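You operate a simulated robot arm through the tools that you are given. There is no shell and no other tool.

The job below is to be done with a simulated robot arm. You get a single attempt, and the scene is never put back.

JOB
Strap down the long tube on the cart, wheel it to BAY and brake it.
Fine: strap knob at HELD, gauge in the green, strapped before it rolls.

Only the result counts: the job must be done as asked and must still hold three seconds after the hand-in. Knocking over, shifting, dropping, spilling or breaking anything else fails it.

ROBOT AND FRAMES
A 6-joint arm with a fingered hand, fixed in place. Base frame: the origin is on the floor under the middle of its stand, x ahead of it, y to its left, z up. Lengths are in cm, angles in rad, forces in N, time in s.
It reaches about 134.6 cm from its shoulder. Its first joint turns from -2.601 to 2.601 rad. Payload 3.5 kg.
Tool frame: the origin (TCP) lies between the finger pads and is the grasp point; the fingertips stand 2.6 cm ahead of it; z points along the fingers, y is the line along which they close. The gripper opens to 13.2 cm; its body begins 7.3 cm behind the TCP. The gripper is a hand of 4 fingers: y runs from the thumb to the fingers, the wrist lies at [0, 0, -23.4] in the tool frame, and closing takes about 1.5 s.
Orientation is that of the tool frame in the base frame, as a unit quaternion [x, y, z, w]. With the fingers straight down and closing along the base's y, the tool's x points along the base's -x, its y along +y and its z along -z.

CONTROLS
- The arm moves only by the tool servo_tool. Its argument "rows" is a list of rows, each a list of 7 numbers: the shift along the tool's x, y, z in mm, then the turn, a rotation vector about the tool's x, y, z in degrees, then the gripper command, from -1 (fully open) to 1 (shut), values between in proportion. In form: [[x, y, z, wx, wy, wz, hand], ...]. A call has 1 to 20 rows; each row shifts and turns the commanded pose from where the row before left it, along the tool's axes as they then stand. Each row takes 0.2 s and may step no farther than 5 cm and 0.15 rad from the row before; otherwise, or with a gripper value out of range, the whole call is refused. Where a pose cannot be reached the arm comes as near as it can. A force on the tool above 90 N (or 10 N above the force at the start of the call, whichever is more), or a blocked arm, ends the call early, and 0.2 s more pass. The fingers move at their own pace (about 10.8 cm/s each) and stop on an object; they squeeze with about 33 N. The grip force told is the motor's: it shows also when the fingers shut on nothing. Time passes only in rows, and 0.2 s behind the last, so rows that do not move let the fingers close. The reply holds the time, the measured pose of the TCP, the force on the tool along the base axes, the opening and the grip force, in the units named above and with some noise, with the torque about the TCP (base axes, N m) and any sound that the robot's microphone picked up, and new pictures: "show" is both (left out), scene, wrist or none.
- Cameras (640 x 400 px; columns grow to the right, rows downward): "scene" is fixed at [39.95, -65.04, 128.35]; the picture's right is [0.95, -0.30, 0.00], its down [-0.12, -0.38, -0.92] and it looks along [0.27, 0.88, -0.40] (base axes); focal length 314 px, centre (320, 200). "wrist" rides on the gripper at [6.8, 0.2, -9.7] in the tool frame; the picture's right is [-0.03, 1.00, 0.00], its down [-0.82, -0.02, -0.58] and it looks along [-0.58, -0.01, 0.82] (tool axes); focal length 270 px, centre (320, 200). There is no depth. A picture from a camera that has moved, and an enlarged one, comes with that camera's place and axes in the base frame and with its lens.
- move_column(by): slides the trunk up (or, below 0, down) by that many cm; the arm rides with it, the base frame stays. It gives what a move gives, with no picture.
- grasp_type(shape): the hand has 4 fingers and takes this shape, open, in about a second: jaw (thumb against the fingers, like two jaws); tri (thumb and two fingers); tip (a fingertip pinch); poke (one finger out to press); point (the index stretched); flat (the hand flat); cup (the hand cupped); fist (a fist). The gripper value then closes the fingers along that shape, each until it touches; the sizes above hold for jaw. It gives what a move gives, with no picture.
- enlarge(camera, box): a new picture of the part [left, top, right, bottom] of that camera's present view, enlarged. The clock stands still meanwhile.
- sign_off(): hands the job in; it is judged then, once.

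Nothing tells you positions but the pictures and the camera data. Unless the task says otherwise, let go and move clear before handing in.

The tools are called by a JSON object that holds its "api" and its "payload". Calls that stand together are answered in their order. servo_tool: Moves the arm, as the interface text tells. Its arguments: {"type":"object","properties":{"rows":{"type":"array"},"show":{"type":"string","enum":["both","scene","wrist","none"]}},"required":["rows"]} The other tools are called the same way: move_column (by) moves the trunk up or down; grasp_type (shape) gives the hand a shape; enlarge (camera, box) takes an enlarged picture of a part of a camera's view; sign_off () hands the job in.

At the start:

```text
time: 0.0
eef_pos: [44.71, 53.87, 88.82]
tcp_rot: [0.0, 1.0, -0.001, 0.0]
force: [-0.3, 0.1, -0.6]
ft_torque: [-0.01, 0.01, -0.02]
gripper_width: 13.18
finger_force: 0.1
shape: jaw
trunk travel left (down, up): [-78.7, 18.3]
```

scene: 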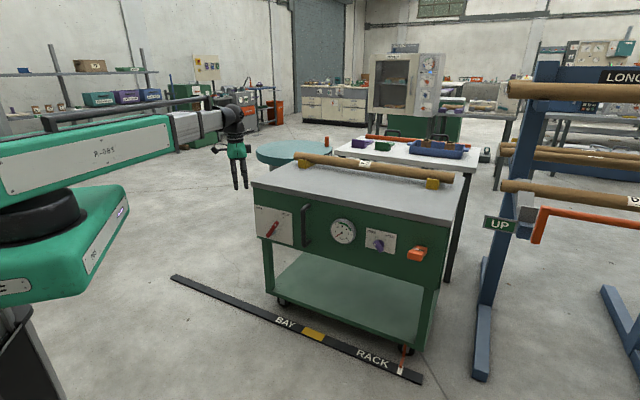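
wrist: 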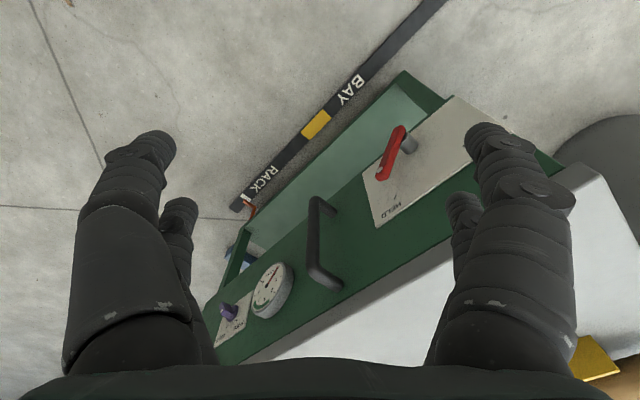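

I see a green cart with a long tube on two yellow cradles. On its front panel are a red lever/knob, a black handle, a gauge, a purple knob and an orange lever (likely the brake), and there is a floor rail marked BAY and RACK. I'll enlarge the views before moving.

{"api": "enlarge", "payload": {"camera": "scene", "box": [240, 140, 480, 290]}}

{"api": "enlarge", "payload": {"camera": "scene", "box": [160, 260, 440, 400]}}

{"api": "enlarge", "payload": {"camera": "wrist", "box": [340, 80, 500, 240]}}

{"api": "enlarge", "payload": {"camera": "wrist", "box": [200, 180, 360, 370]}}

{"api": "enlarge", "payload": {"camera": "scene", "box": [330, 210, 440, 280]}}

{"api": "enlarge", "payload": {"camera": "scene", "box": [240, 190, 350, 260]}}

```text
2.67 times, centred on (360, 215) of scene
camera zoom: at [39.95, -65.04, 128.35], right [0.95, -0.3, 0.0], down [-0.12, -0.38, -0.92], along [0.27, 0.88, -0.4], focal length 837 px, centre (213, 160)
```

zoom: 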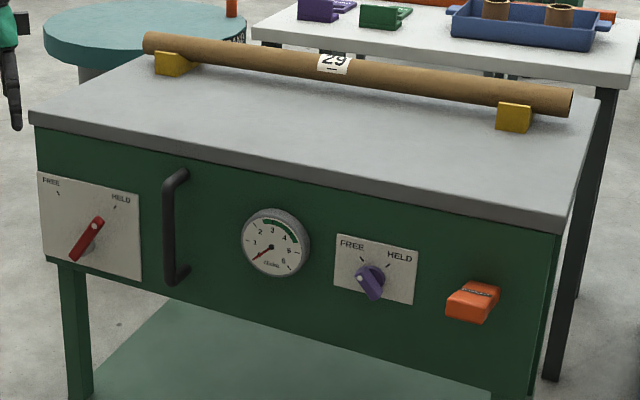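

```text
2.29 times, centred on (300, 330) of scene
camera zoom: at [39.95, -65.04, 128.35], right [0.95, -0.3, 0.0], down [-0.12, -0.38, -0.92], along [0.27, 0.88, -0.4], focal length 718 px, centre (366, -97)
```

zoom: 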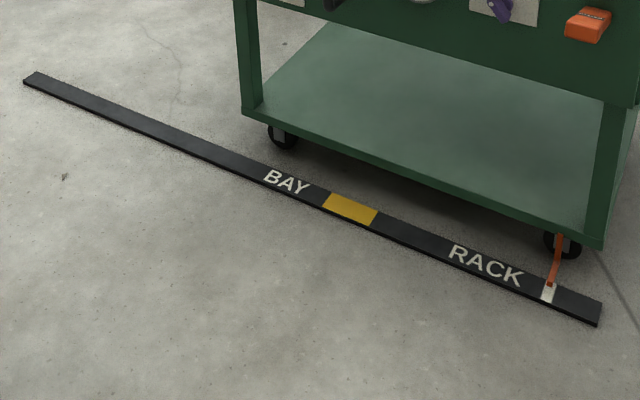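

```text
2.50 times, centred on (420, 160) of wrist
camera zoom: at [37.8, 53.97, 98.43], right [0.03, 1.0, 0.0], down [0.82, -0.02, 0.58], along [0.58, -0.01, -0.82], focal length 676 px, centre (70, 300)
```

zoom: 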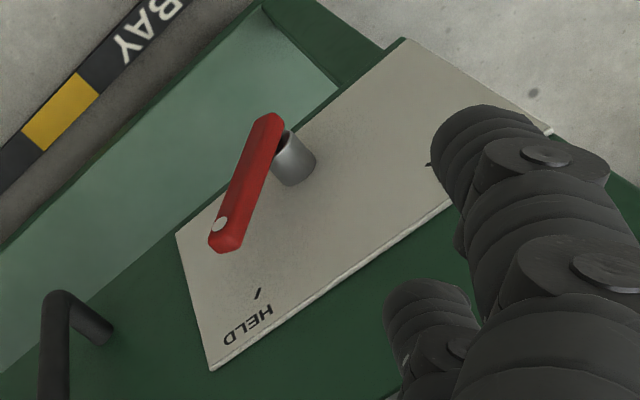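

```text
2.11 times, centred on (280, 275) of wrist
camera zoom: at [37.8, 53.97, 98.43], right [0.03, 1.0, 0.0], down [0.82, -0.02, 0.58], along [0.58, -0.01, -0.82], focal length 569 px, centre (404, 42)
```

zoom: 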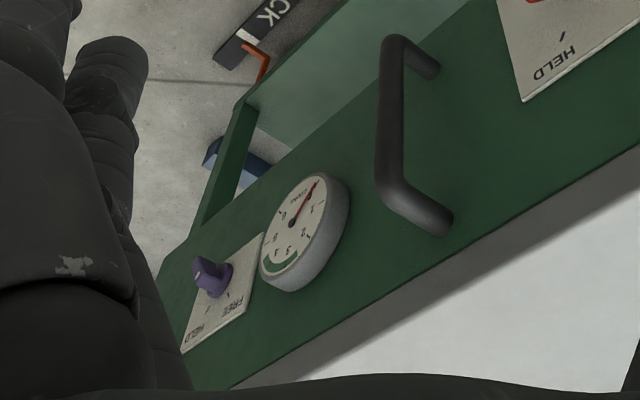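

```text
5.71 times, centred on (385, 245) of scene
camera zoom: at [39.95, -65.04, 128.35], right [0.95, -0.3, 0.0], down [-0.12, -0.38, -0.92], along [0.27, 0.88, -0.4], focal length 1794 px, centre (-51, -57)
```

zoom: 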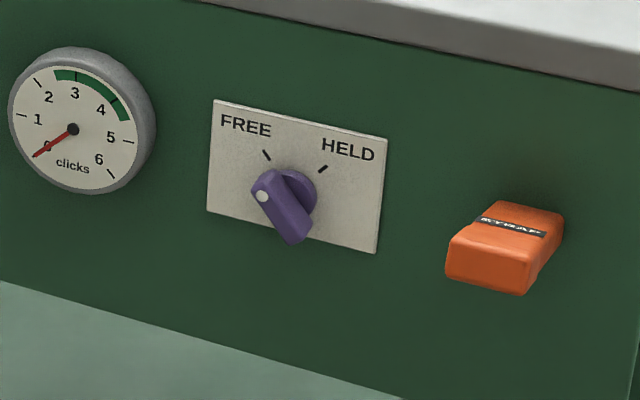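

```text
5.71 times, centred on (295, 225) of scene
camera zoom: at [39.95, -65.04, 128.35], right [0.95, -0.3, 0.0], down [-0.12, -0.38, -0.92], along [0.27, 0.88, -0.4], focal length 1794 px, centre (463, 57)
```

zoom: 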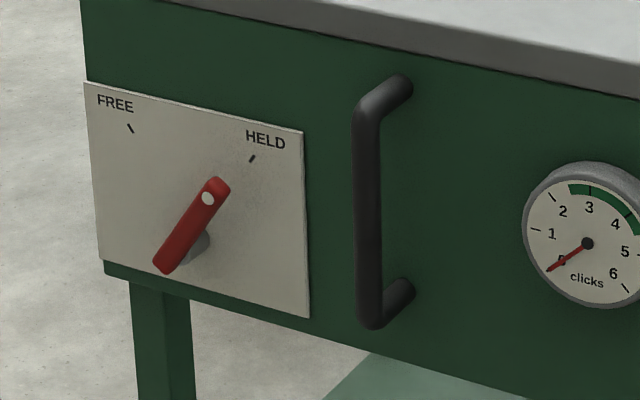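

The purple knob sits at FREE and looks like the strap knob. The red lever sits at HELD and looks like the brake. The orange STRAP lever probably drives the clicks gauge, now at 0. The cart's pointer is at RACK, about 45 cm from the yellow BAY patch. The panel normal is about 45° from x, so I'll turn the hand to point horizontally at it, starting with the turn about the vertical.

{"api": "servo_tool", "payload": {"rows": [[0, 0, 0, 0, 0, 8.47, -1], [0, 0, 0, 0, 0, 8.47, -1], [0, 0, 0, 0, 0, 8.47, -1], [0, 0, 0, 0, 0, 8.47, -1], [0, 0, 0, 0, 0, 8.47, -1], [0, 0, 0, 0, 0, 8.47, -1], [0, 0, 0, 0, 0, 8.47, -1], [0, 0, 0, 0, 0, 8.47, -1], [0, 0, 0, 0, 0, 8.47, -1], [0, 0, 0, 0, 0, 8.47, -1], [0, 0, 0, 0, 0, 8.47, -1], [0, 0, 0, 0, 0, 8.47, -1], [0, 0, 0, 0, 0, 8.47, -1], [0, 0, 0, 0, 0, 8.47, -1], [0, 0, 0, 0, 0, 8.47, -1], [0, 0, 0, 0, 0, 8.47, -1], [0, 0, 0, 0, 0, 0, -1]]}}

```text
time: 3.6
eef_pos: [44.68, 53.84, 88.83]
tcp_rot: [0.926, 0.378, 0.0, 0.0]
force: [-0.2, -0.2, -0.1]
ft_torque: [0.0, -0.01, 0.0]
gripper_width: 13.18
finger_force: 0.0
shape: jaw
trunk travel left (down, up): [-78.7, 18.3]
camera wrist: at [49.62, 58.39, 98.43], right [0.68, -0.73, 0.0], down [-0.6, -0.56, 0.58], along [-0.42, -0.39, -0.82], focal length 270 px, centre (320, 200)
```

scene: 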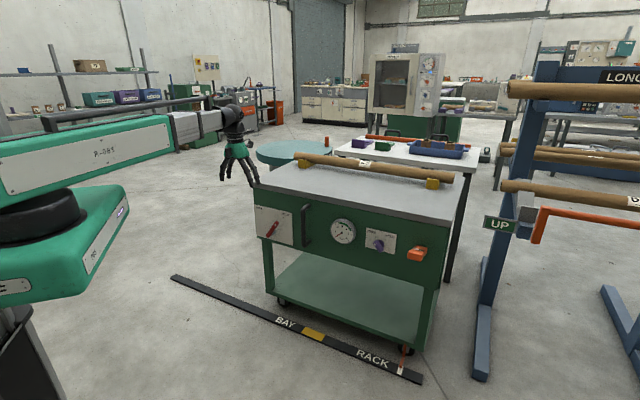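
wrist: 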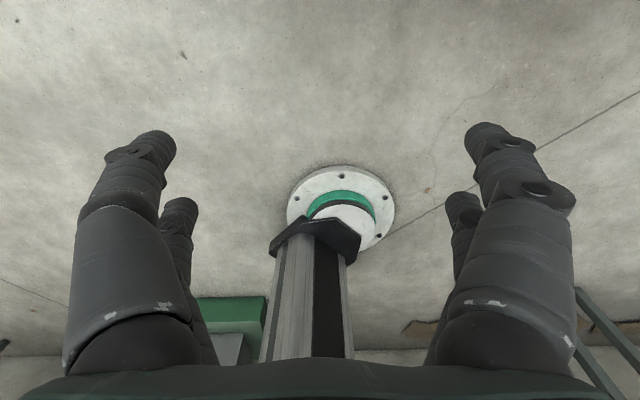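

The turn about the vertical worked. Next I'll tilt the hand up so the fingers point at the panel with the camera on top.

{"api": "servo_tool", "payload": {"rows": [[0, 0, 0, 0, 8.18, 0, -1], [0, 0, 0, 0, 8.18, 0, -1], [0, 0, 0, 0, 8.18, 0, -1], [0, 0, 0, 0, 8.18, 0, -1], [0, 0, 0, 0, 8.18, 0, -1], [0, 0, 0, 0, 8.18, 0, -1], [0, 0, 0, 0, 8.18, 0, -1], [0, 0, 0, 0, 8.18, 0, -1], [0, 0, 0, 0, 8.18, 0, -1], [0, 0, 0, 0, 8.18, 0, -1], [0, 0, 0, 0, 8.18, 0, -1], [0, 0, 0, 0, 0, 0, -1]]}}

```text
time: 6.2
eef_pos: [47.32, 57.96, 111.52]
tcp_rot: [0.662, 0.276, 0.645, -0.263]
force: [-0.3, -0.7, 0.6]
ft_torque: [0.03, -0.01, 0.0]
gripper_width: 13.22
finger_force: 0.2
shape: jaw
out of reach, approached as far as the arm can: row 2, 3, 4, 5, 6, 7, 8, 9, 10, 11
trunk travel left (down, up): [-78.7, 18.3]
camera wrist: at [40.75, 51.0, 118.57], right [0.7, -0.71, -0.02], down [-0.44, -0.41, -0.8], along [0.56, 0.57, -0.6], focal length 270 px, centre (320, 200)
```

scene: 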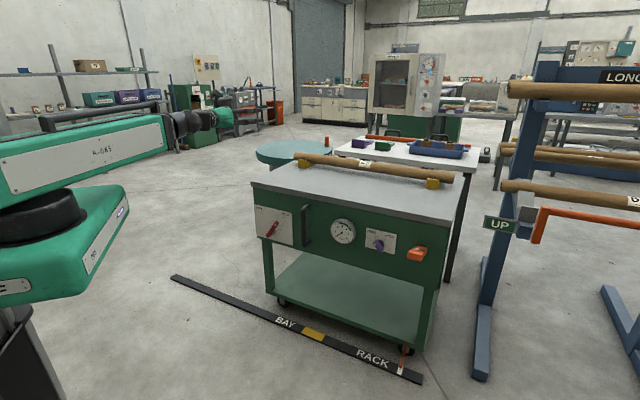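
wrist: 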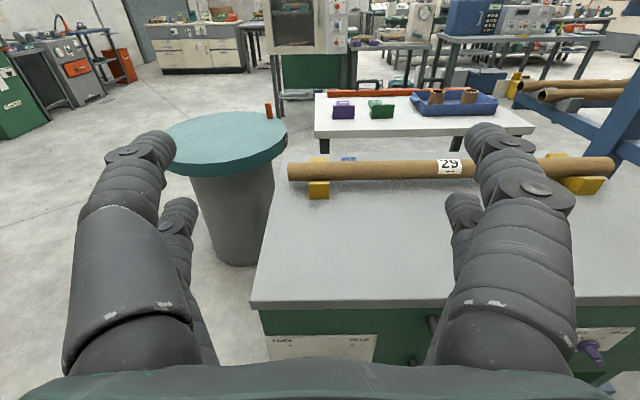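

The arm's height range is set mostly by the trunk: the hand is horizontal now, but the TCP rose to z≈111. I'll lower the trunk to bring the hand to panel height (about 64). It's still about 15 cm in front of the panel.

{"api": "move_column", "payload": {"by": -25}}

```text
time: 8.8
eef_pos: [47.59, 57.81, 86.39]
tcp_rot: [0.663, 0.276, 0.645, -0.263]
force: [0.8, 0.5, 0.4]
ft_torque: [0.02, 0.0, 0.03]
gripper_width: 13.19
finger_force: 0.1
shape: jaw
trunk travel left (down, up): [-53.7, 43.3]
```

{"api": "servo_tool", "payload": {"rows": [[0, 0, 0, 0, 0, 0, -1]]}}

```text
time: 9.2
eef_pos: [47.38, 57.81, 86.52]
tcp_rot: [0.663, 0.275, 0.645, -0.262]
force: [-0.5, -0.4, 0.0]
ft_torque: [0.02, -0.02, 0.01]
gripper_width: 13.22
finger_force: 0.1
shape: jaw
trunk travel left (down, up): [-53.7, 43.3]
camera wrist: at [40.76, 51.0, 93.56], right [0.7, -0.71, -0.02], down [-0.44, -0.41, -0.8], along [0.56, 0.57, -0.6], focal length 270 px, centre (320, 200)
```

scene: 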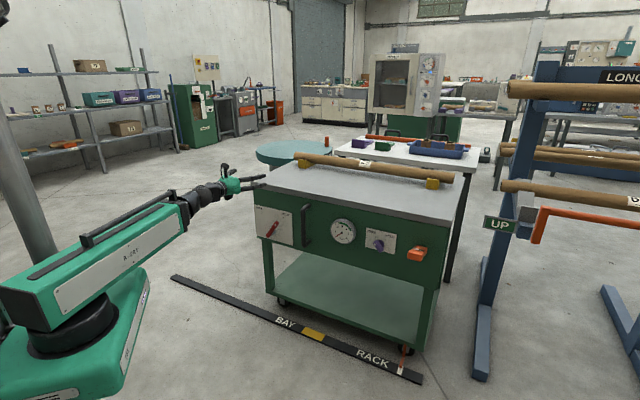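
wrist: 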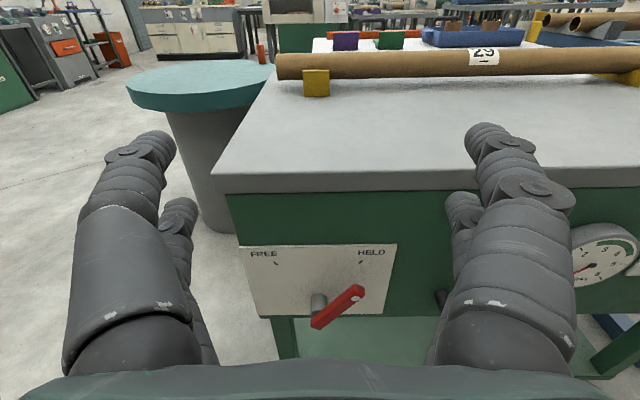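

The hand is now horizontal, with tool x up, y along the panel and z into the panel. I'll lower the trunk to panel height, then slide along the panel toward the strap knob and orange lever, staying about 12 cm clear of it.

{"api": "move_column", "payload": {"by": -20}}

{"api": "servo_tool", "payload": {"rows": [[0, 0, 0, 0, 1.8, 0, -1], [0, 40, 0, 0, 0, 0, -1], [0, 45, 0, 0, 0, 0, -1], [0, 45, 0, 0, 0, 0, -1], [0, 45, 0, 0, 0, 0, -1], [0, 45, 0, 0, 0, 0, -1], [0, 45, 0, 0, 0, 0, -1], [0, 45, 0, 0, 0, 0, -1], [0, 45, 0, 0, 0, 0, -1], [0, 45, 0, 0, 0, 0, -1], [0, 40, 0, 0, 0, 0, -1], [0, 0, 0, 0, 0, 0, -1]]}}

```text
time: 11.3
eef_pos: [47.48, 57.89, 66.44]
tcp_rot: [0.662, 0.276, 0.645, -0.263]
force: [-0.3, -0.1, -0.4]
ft_torque: [-0.01, 0.01, 0.0]
gripper_width: 13.18
finger_force: 0.0
shape: jaw
trunk travel left (down, up): [-33.7, 63.3]
```

```text
time: 13.9
eef_pos: [78.65, 28.8, 68.54]
tcp_rot: [0.63, 0.27, 0.679, -0.263]
force: [1.1, 1.3, 0.4]
ft_torque: [0.01, 0.02, -0.01]
gripper_width: 13.17
finger_force: 0.0
shape: jaw
out of reach, approached as far as the arm can: row 2, 3, 5, 6, 7, 8, 9
trunk travel left (down, up): [-33.7, 63.3]
camera wrist: at [71.29, 21.81, 74.77], right [0.7, -0.72, 0.01], down [-0.37, -0.37, -0.85], along [0.61, 0.59, -0.53], focal length 270 px, centre (320, 200)
```

scene: 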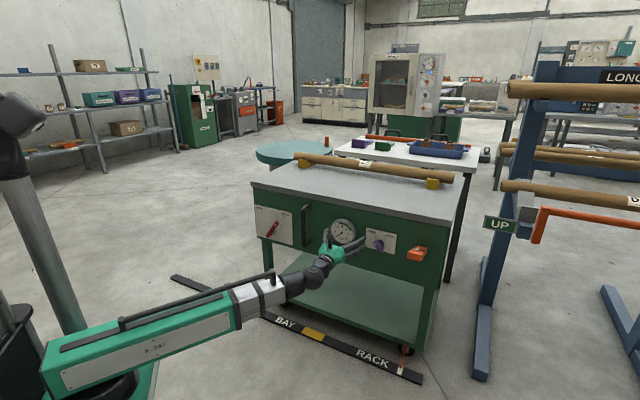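
wrist: 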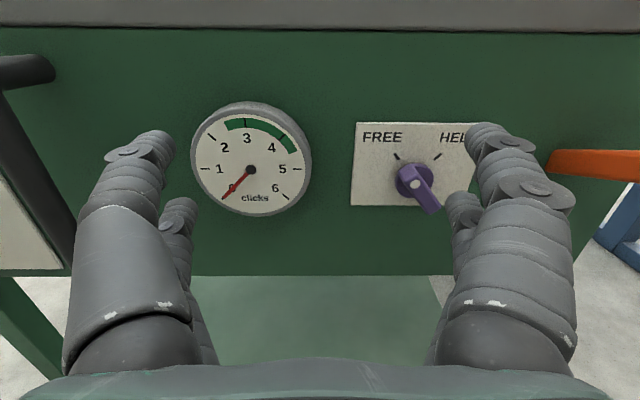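

Clear view now: the gauge reads 0 with green from about 2.5 to 4.3, the strap knob is at FREE, and the orange lever is on the right. I'll enlarge these before touching anything.

{"api": "enlarge", "payload": {"camera": "wrist", "box": [340, 110, 480, 230]}}

{"api": "enlarge", "payload": {"camera": "wrist", "box": [180, 90, 320, 220]}}

{"api": "enlarge", "payload": {"camera": "scene", "box": [310, 210, 450, 290]}}

```text
3.33 times, centred on (410, 170) of wrist
camera zoom: at [71.29, 21.81, 74.77], right [0.7, -0.72, 0.01], down [-0.37, -0.37, -0.85], along [0.61, 0.59, -0.53], focal length 901 px, centre (20, 300)
```

zoom: 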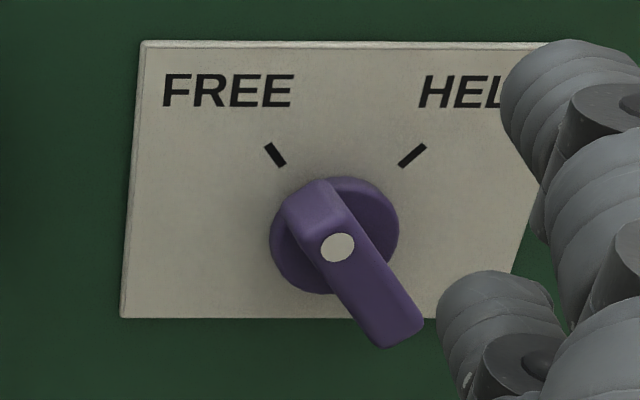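

```text
3.08 times, centred on (250, 155) of wrist
camera zoom: at [71.29, 21.81, 74.77], right [0.7, -0.72, 0.01], down [-0.37, -0.37, -0.85], along [0.61, 0.59, -0.53], focal length 832 px, centre (535, 338)
```

zoom: 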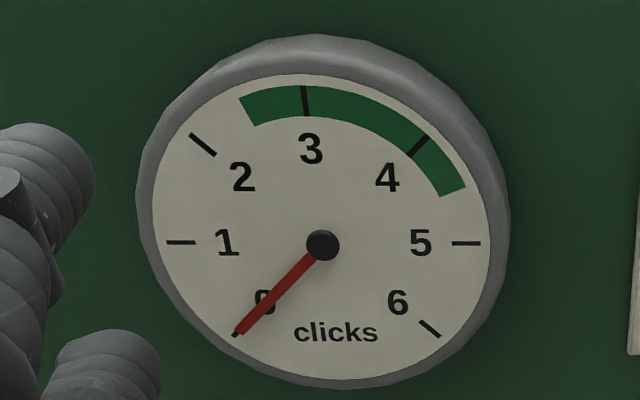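

```text
4.57 times, centred on (380, 250) of scene
camera zoom: at [39.95, -65.04, 128.35], right [0.95, -0.3, 0.0], down [-0.12, -0.38, -0.92], along [0.27, 0.88, -0.4], focal length 1435 px, centre (46, -29)
```

zoom: 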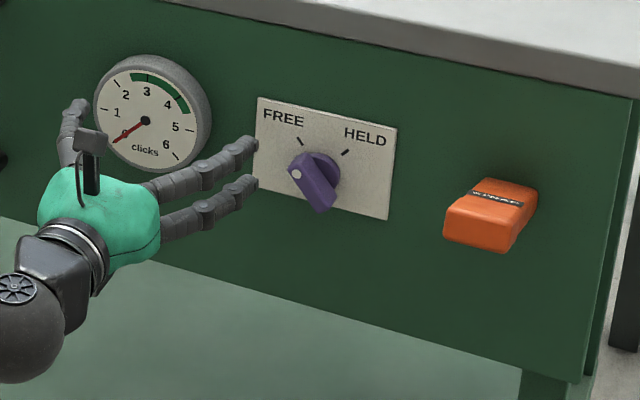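

I take the strap knob to be at about (94, 31, 62), with its fin sticking out about 4 cm and tilted roughly 36° left (FREE). I'll level the hand, line up in front of the knob and roll to match the fin.

{"api": "servo_tool", "payload": {"rows": [[0, 30, 0, 0, -3.5, 0, -1], [-20, 32, 0, 0, 0, 0, -1], [-20, 31, 0, 0, 0, 0, -1], [-21, 0, 0, 0, 0, -4, -1], [0, 0, 0, 0, 0, -8, -1], [0, 0, 0, 0, 0, -8, -1], [0, 0, 0, 0, 0, -8, -1], [0, 0, 0, 0, 0, -6, -1], [0, 0, 0, 0, 0, 0, -1]]}}

```text
time: 15.9
eef_pos: [85.39, 22.45, 68.3]
tcp_rot: [0.522, 0.452, 0.722, -0.037]
force: [-0.6, 0.2, 0.3]
ft_torque: [0.01, 0.02, -0.02]
gripper_width: 13.17
finger_force: 0.1
shape: jaw
out of reach, approached as far as the arm can: row 1, 2, 3, 4
trunk travel left (down, up): [-33.7, 63.3]
camera wrist: at [75.36, 18.44, 73.24], right [0.54, -0.6, 0.59], down [-0.06, -0.73, -0.68], along [0.84, 0.33, -0.43], focal length 270 px, centre (320, 200)
```

scene: 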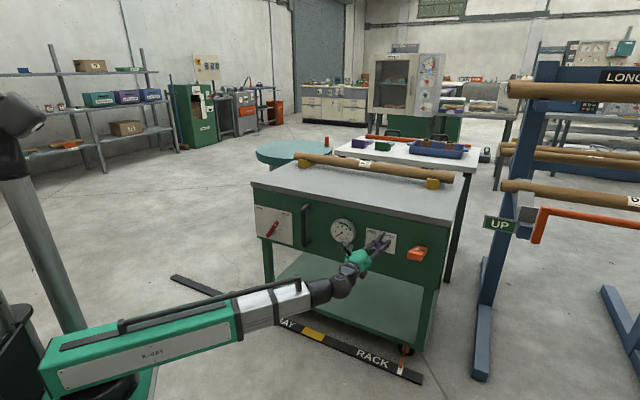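
wrist: 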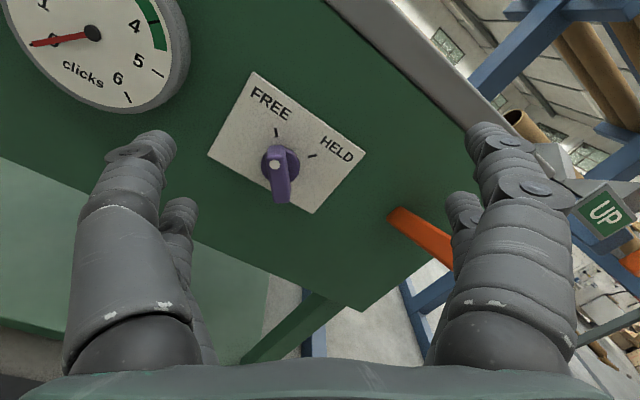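

The arm can't go lower by itself here, so I'll use the trunk for the remaining 6 cm. The roll matches the fin well.

{"api": "move_column", "payload": {"by": -6}}

{"api": "servo_tool", "payload": {"rows": [[0, 0, 0, 0, 0, 0, -1]], "show": "both"}}

```text
time: 16.9
eef_pos: [85.36, 22.47, 62.24]
tcp_rot: [0.523, 0.452, 0.722, -0.039]
force: [-0.2, -0.1, -0.1]
ft_torque: [-0.03, -0.02, 0.0]
gripper_width: 13.17
finger_force: 0.1
shape: jaw
trunk travel left (down, up): [-27.7, 69.3]
```

```text
time: 17.4
eef_pos: [85.39, 22.43, 62.26]
tcp_rot: [0.523, 0.452, 0.721, -0.04]
force: [-0.3, -0.5, 0.8]
ft_torque: [0.02, 0.0, 0.03]
gripper_width: 13.18
finger_force: 0.1
shape: jaw
trunk travel left (down, up): [-27.7, 69.3]
camera wrist: at [75.37, 18.43, 67.25], right [0.54, -0.6, 0.59], down [-0.06, -0.73, -0.68], along [0.84, 0.33, -0.43], focal length 270 px, centre (320, 200)
```

scene: 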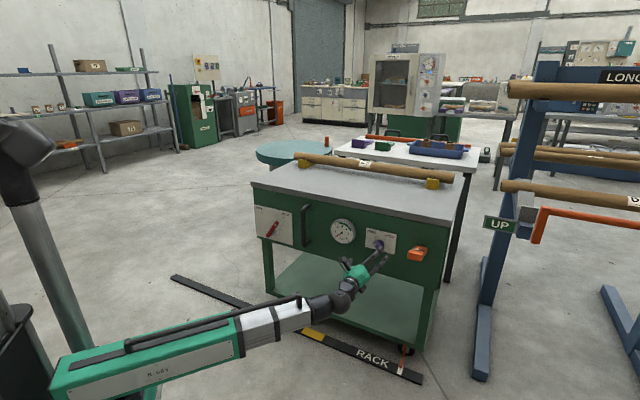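
wrist: 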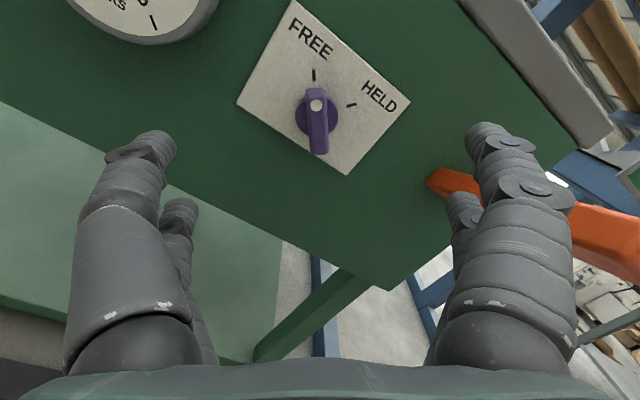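

The knob fin is upright in the wrist view and nearly centred on the tool axis. I'll partly close the hand to about 6.5 cm, level the tilt and advance part of the way.

{"api": "servo_tool", "payload": {"rows": [[0, 0, 0, 1.6, -2.1, 0, 0.0], [0, 0, 10, 0, 0, 0, 0.0], [0, 0, 15, 0, 0, 0, 0.0], [0, 0, 15, 0, 0, 0, 0.0], [0, 0, 10, 0, 0, 0, 0.0], [0, 0, 0, 0, 0, 0, 0.0]]}}

```text
time: 18.8
eef_pos: [88.93, 25.96, 61.14]
tcp_rot: [0.535, 0.463, 0.706, -0.037]
force: [0.4, 0.9, -0.1]
ft_torque: [-0.01, 0.02, 0.02]
gripper_width: 6.65
finger_force: 0.1
shape: jaw
out of reach, approached as far as the arm can: row 1
trunk travel left (down, up): [-27.7, 69.3]
camera wrist: at [79.14, 22.16, 66.64], right [0.56, -0.58, 0.59], down [-0.08, -0.75, -0.66], along [0.83, 0.32, -0.47], focal length 270 px, centre (320, 200)
```

scene: 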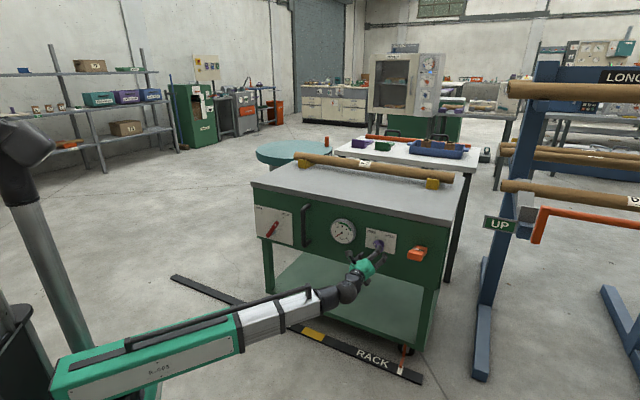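
wrist: 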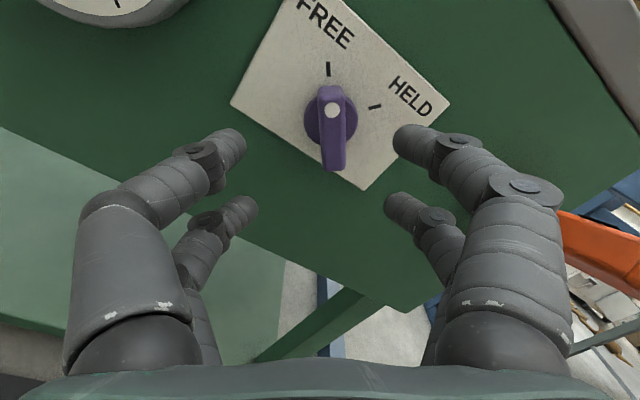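

The hand is level now. The knob sits slightly up and right of the tool axis, so I'll shift 11 mm in x and 7 mm in y, then advance until the fingertips straddle the fin.

{"api": "servo_tool", "payload": {"rows": [[11, 7, 0, 0, 0, 0, 0.0], [0, 0, 12, 0, 0, 0, 0.0], [0, 0, 12, 0, 0, 0, 0.0], [0, 0, 10, 0, 0, 0, 0.0], [0, 0, 0, 0, 0, 0, 0.0]]}}

```text
time: 19.9
eef_pos: [91.35, 28.39, 61.07]
tcp_rot: [0.534, 0.463, 0.706, -0.038]
force: [-0.5, 0.2, 0.1]
ft_torque: [0.02, -0.03, 0.02]
gripper_width: 6.64
finger_force: 0.1
shape: jaw
out of reach, approached as far as the arm can: row 1
trunk travel left (down, up): [-27.7, 69.3]
camera wrist: at [81.51, 24.57, 66.64], right [0.56, -0.58, 0.59], down [-0.08, -0.75, -0.66], along [0.83, 0.32, -0.47], focal length 270 px, centre (320, 200)
```

scene: 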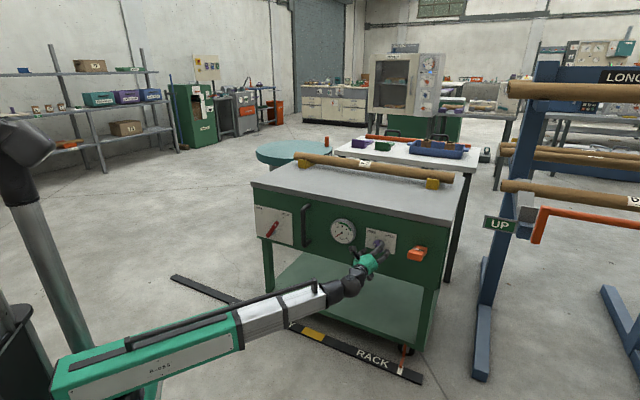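
wrist: 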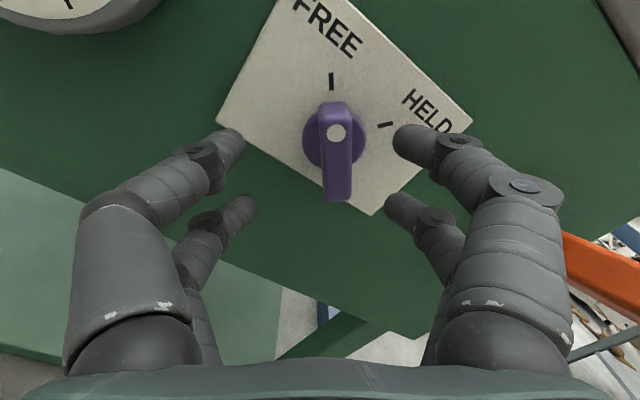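

Vertical moves have to come from the trunk, so I'll raise it 1.4 cm and check the alignment.

{"api": "move_column", "payload": {"by": 1.4}}

{"api": "servo_tool", "payload": {"rows": [[0, 0, 0, 0, 0, 0, 0.0]], "show": "wrist"}}

```text
time: 20.6
eef_pos: [91.41, 28.42, 62.65]
tcp_rot: [0.535, 0.462, 0.706, -0.037]
force: [0.3, -0.1, -0.3]
ft_torque: [0.0, -0.03, -0.01]
gripper_width: 6.67
finger_force: 0.0
shape: jaw
trunk travel left (down, up): [-29.1, 67.9]
```

```text
time: 21.0
eef_pos: [91.34, 28.49, 62.71]
tcp_rot: [0.534, 0.463, 0.706, -0.038]
force: [0.4, -0.3, -0.3]
ft_torque: [-0.01, -0.02, -0.01]
gripper_width: 6.65
finger_force: 0.0
shape: jaw
trunk travel left (down, up): [-29.1, 67.9]
camera wrist: at [81.5, 24.56, 68.04], right [0.56, -0.58, 0.59], down [-0.08, -0.75, -0.66], along [0.83, 0.32, -0.47], focal length 270 px, centre (320, 200)
```

wrist: 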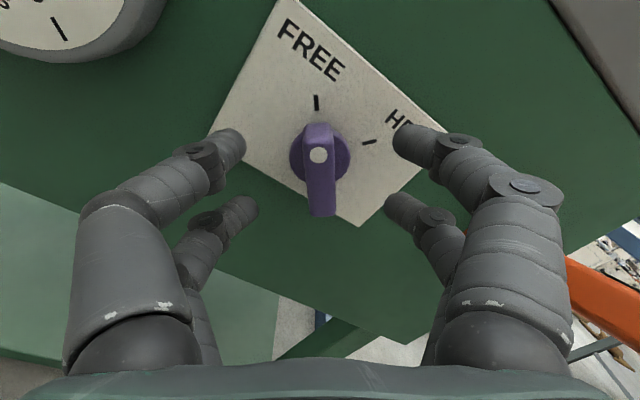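

The fin is centred on the tool axis. I'll advance 8 mm more and close on it.

{"api": "servo_tool", "payload": {"rows": [[0, 0, 8, 0, 0, 0, 0.0], [0, 0, 0, 0, 0, 0, 0.5], [0, 0, 0, 0, 0, 0, 1], [0, 0, 0, 0, 0, 0, 1], [0, 0, 0, 0, 0, 0, 1], [0, 0, 0, 0, 0, 0, 1], [0, 0, 0, 0, 0, 0, 1]]}}

```text
time: 22.6
eef_pos: [91.92, 28.96, 62.64]
tcp_rot: [0.535, 0.463, 0.706, -0.038]
force: [5.9, 7.5, 2.8]
ft_torque: [0.03, -0.06, 0.03]
gripper_width: 1.06
finger_force: 32.6
shape: jaw
trunk travel left (down, up): [-29.1, 67.9]
camera wrist: at [82.14, 25.13, 68.03], right [0.56, -0.58, 0.59], down [-0.08, -0.75, -0.66], along [0.83, 0.32, -0.47], focal length 270 px, centre (320, 200)
```

scene: 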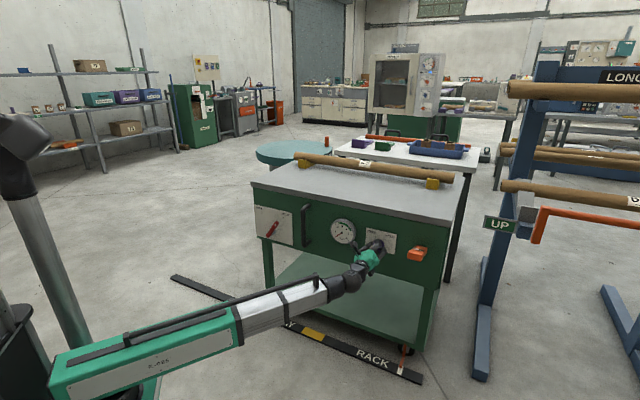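
wrist: 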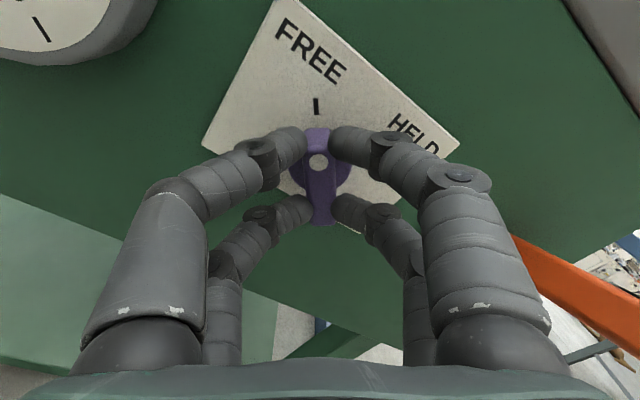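

The fin is gripped at 1.06 cm. I'll turn it clockwise toward HELD, halfway first.

{"api": "servo_tool", "payload": {"rows": [[0, 0, 0, 0, 0, 6, 1], [0, 0, 0, 0, 0, 6, 1], [0, 0, 0, 0, 0, 6, 1], [0, 0, 0, 0, 0, 6, 1], [0, 0, 0, 0, 0, 6, 1], [0, 0, 0, 0, 0, 6, 1], [0, 0, 0, 0, 0, 0, 1]]}}

```text
time: 24.2
eef_pos: [92.09, 28.92, 63.17]
tcp_rot: [0.636, 0.274, 0.679, -0.243]
force: [3.7, -28.8, -46.2]
ft_torque: [-0.85, 0.63, -0.57]
gripper_width: 0.75
finger_force: 32.7
shape: jaw
out of reach, approached as far as the arm can: row 6
trunk travel left (down, up): [-29.1, 67.9]
camera wrist: at [84.72, 22.26, 69.52], right [0.68, -0.73, 0.04], down [-0.38, -0.39, -0.84], along [0.63, 0.56, -0.54], focal length 270 px, centre (320, 200)
```

scene: 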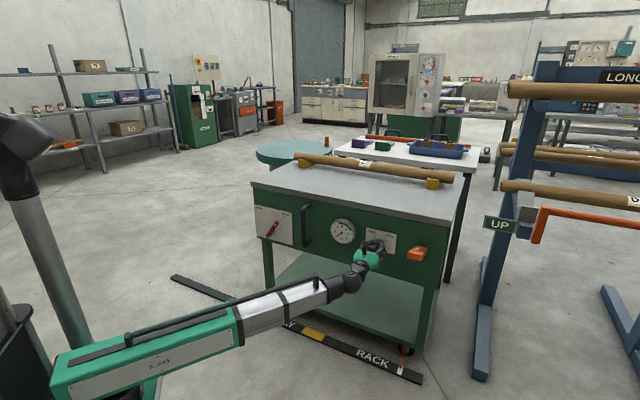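
wrist: 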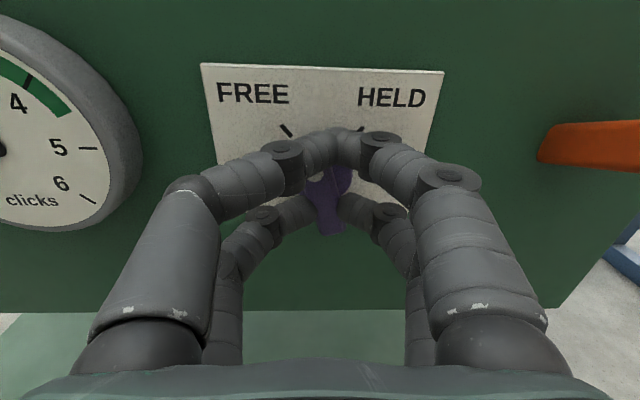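

The upper fingers look to have slipped past the top of the fin, and the tool force is about 54 N. I'll look closely before going on.

{"api": "enlarge", "payload": {"camera": "wrist", "box": [220, 90, 420, 250]}}

{"api": "enlarge", "payload": {"camera": "scene", "box": [320, 215, 440, 290]}}

```text
2.50 times, centred on (320, 170) of wrist
camera zoom: at [84.72, 22.26, 69.52], right [0.68, -0.73, 0.04], down [-0.38, -0.39, -0.84], along [0.63, 0.56, -0.54], focal length 676 px, centre (320, 275)
```

zoom: 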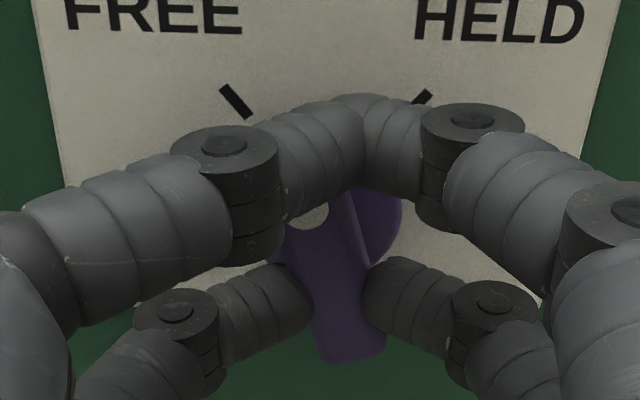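

```text
5.33 times, centred on (380, 252) of scene
camera zoom: at [39.95, -65.04, 128.35], right [0.95, -0.3, 0.0], down [-0.12, -0.38, -0.92], along [0.27, 0.88, -0.4], focal length 1674 px, centre (0, -80)
```

zoom: 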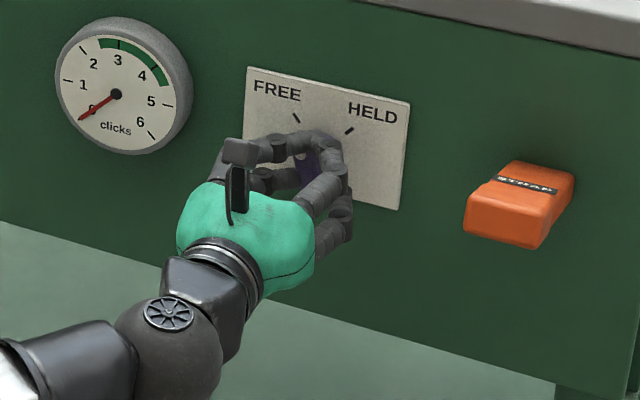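

The fin turned only partway (about -14°), because the hand sat a bit too high on it. I'll open, check the fin's pose and re-grip it centred.

{"api": "servo_tool", "payload": {"rows": [[0, 0, 0, 0, 0, 0, 0.4], [0, 0, 0, 0, 0, 0, 0.2], [0, 0, 0, 0, 0, 0, 0.0], [0, 0, 0, 0, 0, 0, 0.0], [0, 0, 0, 0, 0, 0, 0.0]]}}

{"api": "enlarge", "payload": {"camera": "wrist", "box": [220, 90, 420, 250]}}

```text
time: 25.4
eef_pos: [91.92, 29.34, 63.7]
tcp_rot: [0.633, 0.275, 0.679, -0.248]
force: [0.2, -0.7, 0.3]
ft_torque: [-0.01, 0.02, -0.03]
gripper_width: 6.52
finger_force: 0.1
shape: jaw
trunk travel left (down, up): [-29.1, 67.9]
camera wrist: at [84.47, 22.48, 69.99], right [0.69, -0.72, 0.03], down [-0.37, -0.39, -0.84], along [0.62, 0.57, -0.54], focal length 270 px, centre (320, 200)
```

scene: 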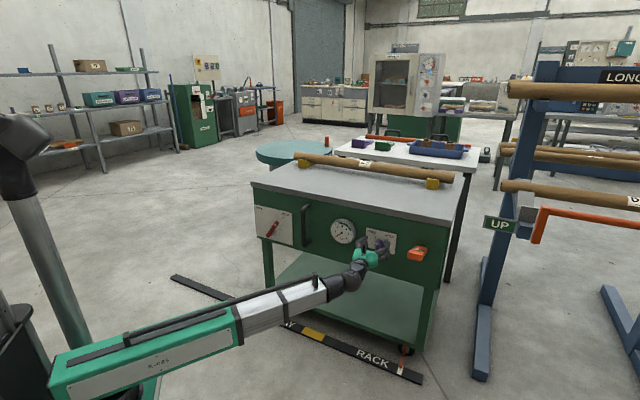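
wrist: 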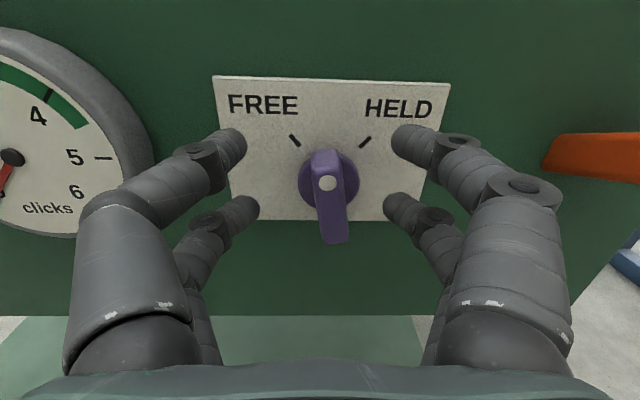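

```text
2.50 times, centred on (320, 170) of wrist
camera zoom: at [84.47, 22.48, 69.99], right [0.69, -0.72, 0.03], down [-0.37, -0.39, -0.84], along [0.62, 0.57, -0.54], focal length 676 px, centre (320, 275)
```

zoom: 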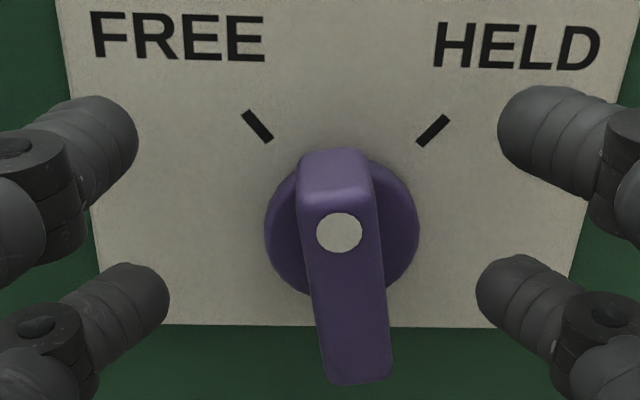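

The fin stays where it was left, at about -8° and roughly upright. I'll lower the hand 0.6 cm and shift 4 mm right to centre on the knob axis, then re-grip.

{"api": "move_column", "payload": {"by": -0.7}}

{"api": "servo_tool", "payload": {"rows": [[0, 4, -2, 0, 0, -5, 0.0], [0, 0, 0, 0, 0, 0, 0.0]], "show": "wrist"}}

{"api": "enlarge", "payload": {"camera": "wrist", "box": [220, 90, 420, 250]}}

```text
time: 25.9
eef_pos: [91.83, 29.25, 62.98]
tcp_rot: [0.633, 0.276, 0.679, -0.248]
force: [-0.1, 0.4, -0.1]
ft_torque: [-0.02, 0.04, -0.01]
gripper_width: 6.55
finger_force: 0.1
shape: jaw
trunk travel left (down, up): [-28.4, 68.6]
```

```text
time: 26.5
eef_pos: [92.05, 28.79, 62.98]
tcp_rot: [0.62, 0.304, 0.689, -0.218]
force: [0.1, -0.3, 0.4]
ft_torque: [0.0, -0.05, -0.01]
gripper_width: 6.57
finger_force: 0.0
shape: jaw
trunk travel left (down, up): [-28.4, 68.6]
camera wrist: at [84.19, 22.46, 69.24], right [0.68, -0.72, 0.12], down [-0.32, -0.44, -0.84], along [0.66, 0.53, -0.54], focal length 270 px, centre (320, 200)
```

wrist: 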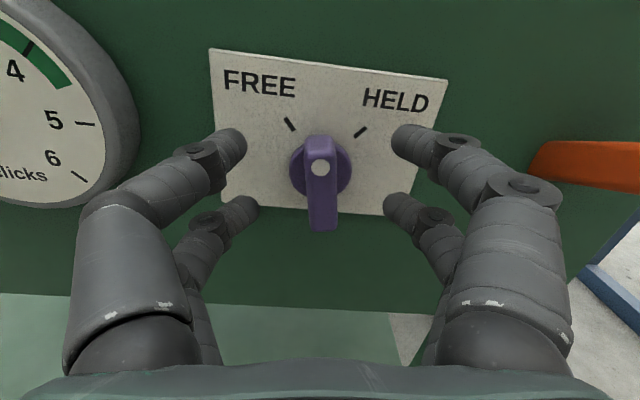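

```text
2.50 times, centred on (320, 170) of wrist
camera zoom: at [84.19, 22.46, 69.24], right [0.68, -0.72, 0.12], down [-0.32, -0.44, -0.84], along [0.66, 0.53, -0.54], focal length 676 px, centre (320, 275)
```

zoom: 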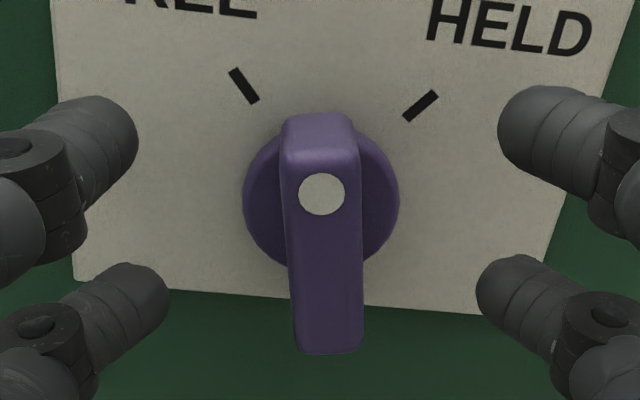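

The knob is now centred between the finger pairs. I'll close and turn clockwise.

{"api": "servo_tool", "payload": {"rows": [[0, 0, 0, 0, 0, 0, 0.5], [0, 0, 0, 0, 0, 0, 1], [0, 0, 0, 0, 0, 0, 1], [0, 0, 0, 0, 0, 0, 1], [0, 0, 0, 0, 0, 0, 1], [0, 0, 0, 0, 0, 5, 1], [0, 0, 0, 0, 0, 5, 1], [0, 0, 0, 0, 0, 5, 1], [0, 0, 0, 0, 0, 5, 1], [0, 0, 0, 0, 0, 0, 1]]}}

{"api": "enlarge", "payload": {"camera": "wrist", "box": [220, 90, 420, 250]}}

```text
time: 28.7
eef_pos: [92.08, 29.9, 64.35]
tcp_rot: [0.628, 0.219, 0.687, -0.292]
force: [-8.4, -25.8, -46.2]
ft_torque: [-0.77, 1.0, -0.7]
gripper_width: 0.59
finger_force: 32.8
shape: jaw
out of reach, approached as far as the arm can: row 7, 8, 9
trunk travel left (down, up): [-28.4, 68.6]
camera wrist: at [84.76, 22.33, 69.87], right [0.68, -0.73, -0.09], down [-0.41, -0.27, -0.87], along [0.61, 0.63, -0.48], focal length 270 px, centre (320, 200)
```

scene: 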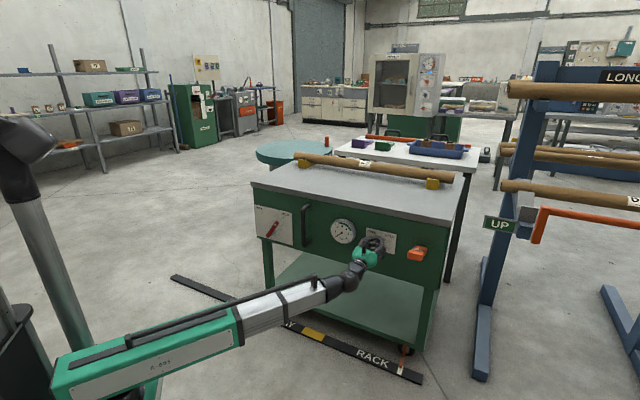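
wrist: 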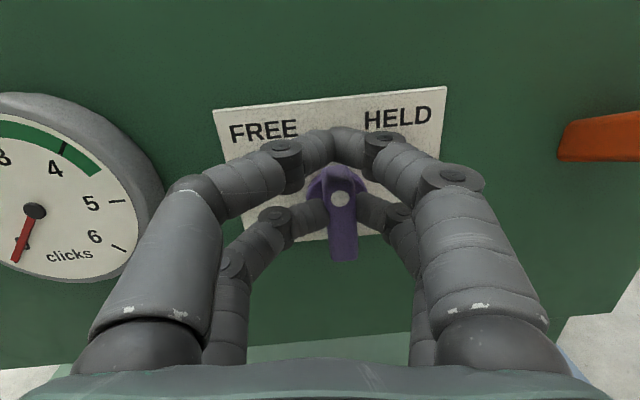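

```text
2.50 times, centred on (320, 170) of wrist
camera zoom: at [84.76, 22.33, 69.87], right [0.68, -0.73, -0.09], down [-0.41, -0.27, -0.87], along [0.61, 0.63, -0.48], focal length 676 px, centre (320, 275)
```

zoom: 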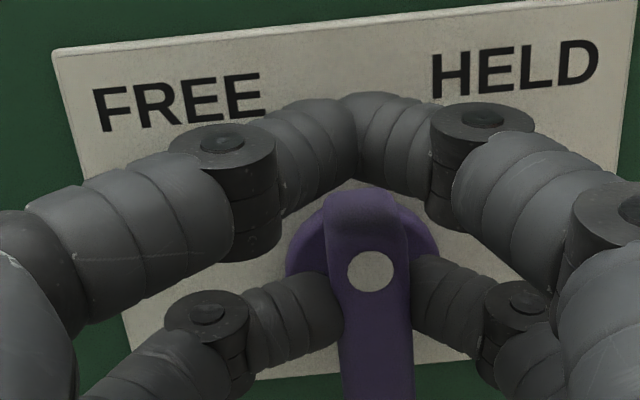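

I think the arm's wrist height is fixed by the trunk, and the roll hits a joint limit near 0° here. So I'll use the opposite roll (hand flipped about 180°), which should give free range for the turn. First I'll open and back straight off.

{"api": "servo_tool", "payload": {"rows": [[0, 0, 0, 0, 0, 0, 0.4], [0, 0, 0, 0, 0, 0, 0.0], [0, 0, 0, 0, 0, 0, 0.0], [0, 0, 0, 0, 0, 0, 0.0], [0, 0, -20, 0, -3, -4, 0.0], [0, 0, -25, 0, -3, -4, 0.0], [0, 0, -30, 0, 0, 0, 0.0], [0, 0, -30, 0, 0, 0, 0.0], [0, 0, 0, 0, 0, 0, 0.0]]}}

```text
time: 30.7
eef_pos: [83.93, 23.14, 62.67]
tcp_rot: [0.637, 0.28, 0.68, -0.231]
force: [0.6, 0.4, 0.5]
ft_torque: [0.05, 0.04, 0.0]
gripper_width: 6.52
finger_force: 0.0
shape: jaw
out of reach, approached as far as the arm can: row 5, 6
trunk travel left (down, up): [-28.4, 68.6]
camera wrist: at [76.31, 16.77, 69.1], right [0.67, -0.74, 0.06], down [-0.37, -0.41, -0.83], along [0.64, 0.54, -0.55], focal length 270 px, centre (320, 200)
```

scene: 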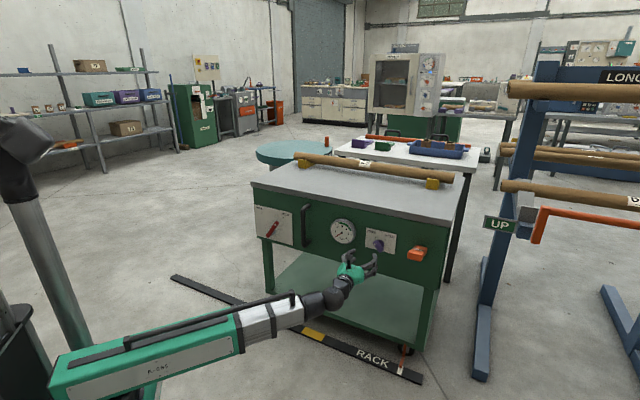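
wrist: 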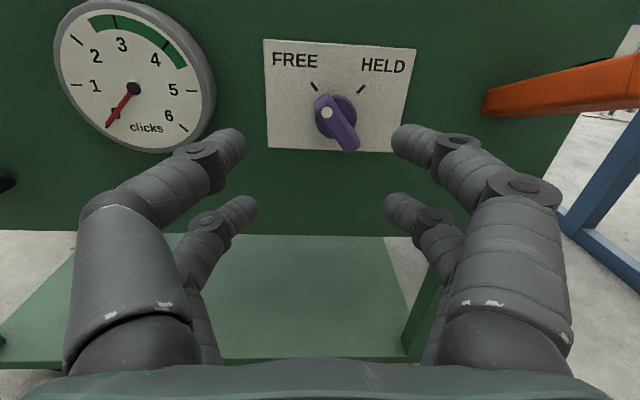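

The knob snapped back to FREE, so it has a detent and must be carried past the middle. Now I'll test the long roll in the negative direction to flip the hand.

{"api": "servo_tool", "payload": {"rows": [[0, 0, 0, 2, -1.8, 0, 0.0], [0, 0, 0, 0, 0, -8.5, 0.0], [0, 0, 0, 0, 0, -8.5, 0.0], [0, 0, 0, 0, 0, -8.5, 0.0], [0, 0, 0, 0, 0, -8.5, 0.0], [0, 0, 0, 0, 0, -8.5, 0.0], [0, 0, 0, 0, 0, -8.5, 0.0], [0, 0, 0, 0, 0, -8.5, 0.0], [0, 0, 0, 0, 0, -8.5, 0.0], [0, 0, 0, 0, 0, -8.5, 0.0], [0, 0, 0, 0, 0, -8.5, 0.0], [0, 0, 0, 0, 0, -8.5, 0.0], [0, 0, 0, 0, 0, -8.5, 0.0], [0, 0, 0, 0, 0, -8.5, 0.0], [0, 0, 0, 0, 0, -8.5, 0.0], [0, 0, 0, 0, 0, -8.5, 0.0], [0, 0, 0, 0, 0, -8.5, 0.0], [0, 0, 0, 0, 0, -8.5, 0.0], [0, 0, 0, 0, 0, -8.5, 0.0], [0, 0, 0, 0, 0, -8.5, 0.0]]}}

```text
time: 34.9
eef_pos: [83.99, 23.31, 61.76]
tcp_rot: [-0.188, 0.685, 0.344, 0.614]
force: [-0.1, 0.2, -1.3]
ft_torque: [-0.01, 0.06, -0.01]
gripper_width: 6.56
finger_force: 0.1
shape: jaw
out of reach, approached as far as the arm can: row 2
trunk travel left (down, up): [-28.4, 68.6]
camera wrist: at [75.76, 17.71, 55.09], right [-0.67, 0.69, 0.26], down [-0.25, -0.55, 0.79], along [0.69, 0.47, 0.55], focal length 270 px, centre (320, 200)
```

scene: 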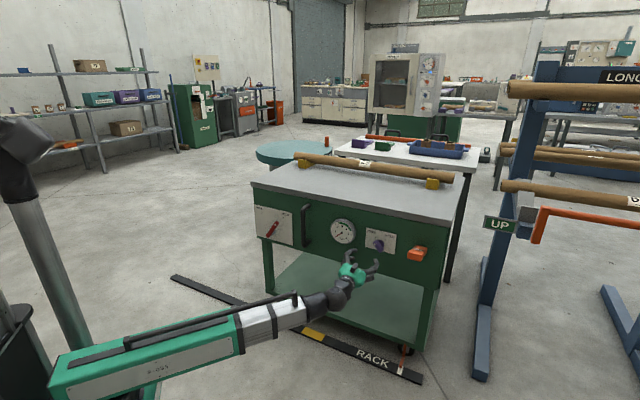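
wrist: 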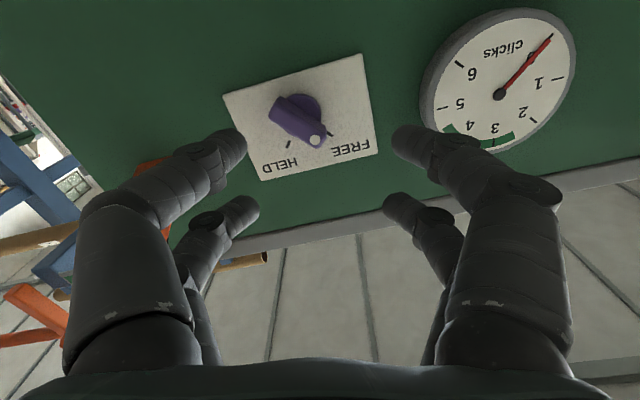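

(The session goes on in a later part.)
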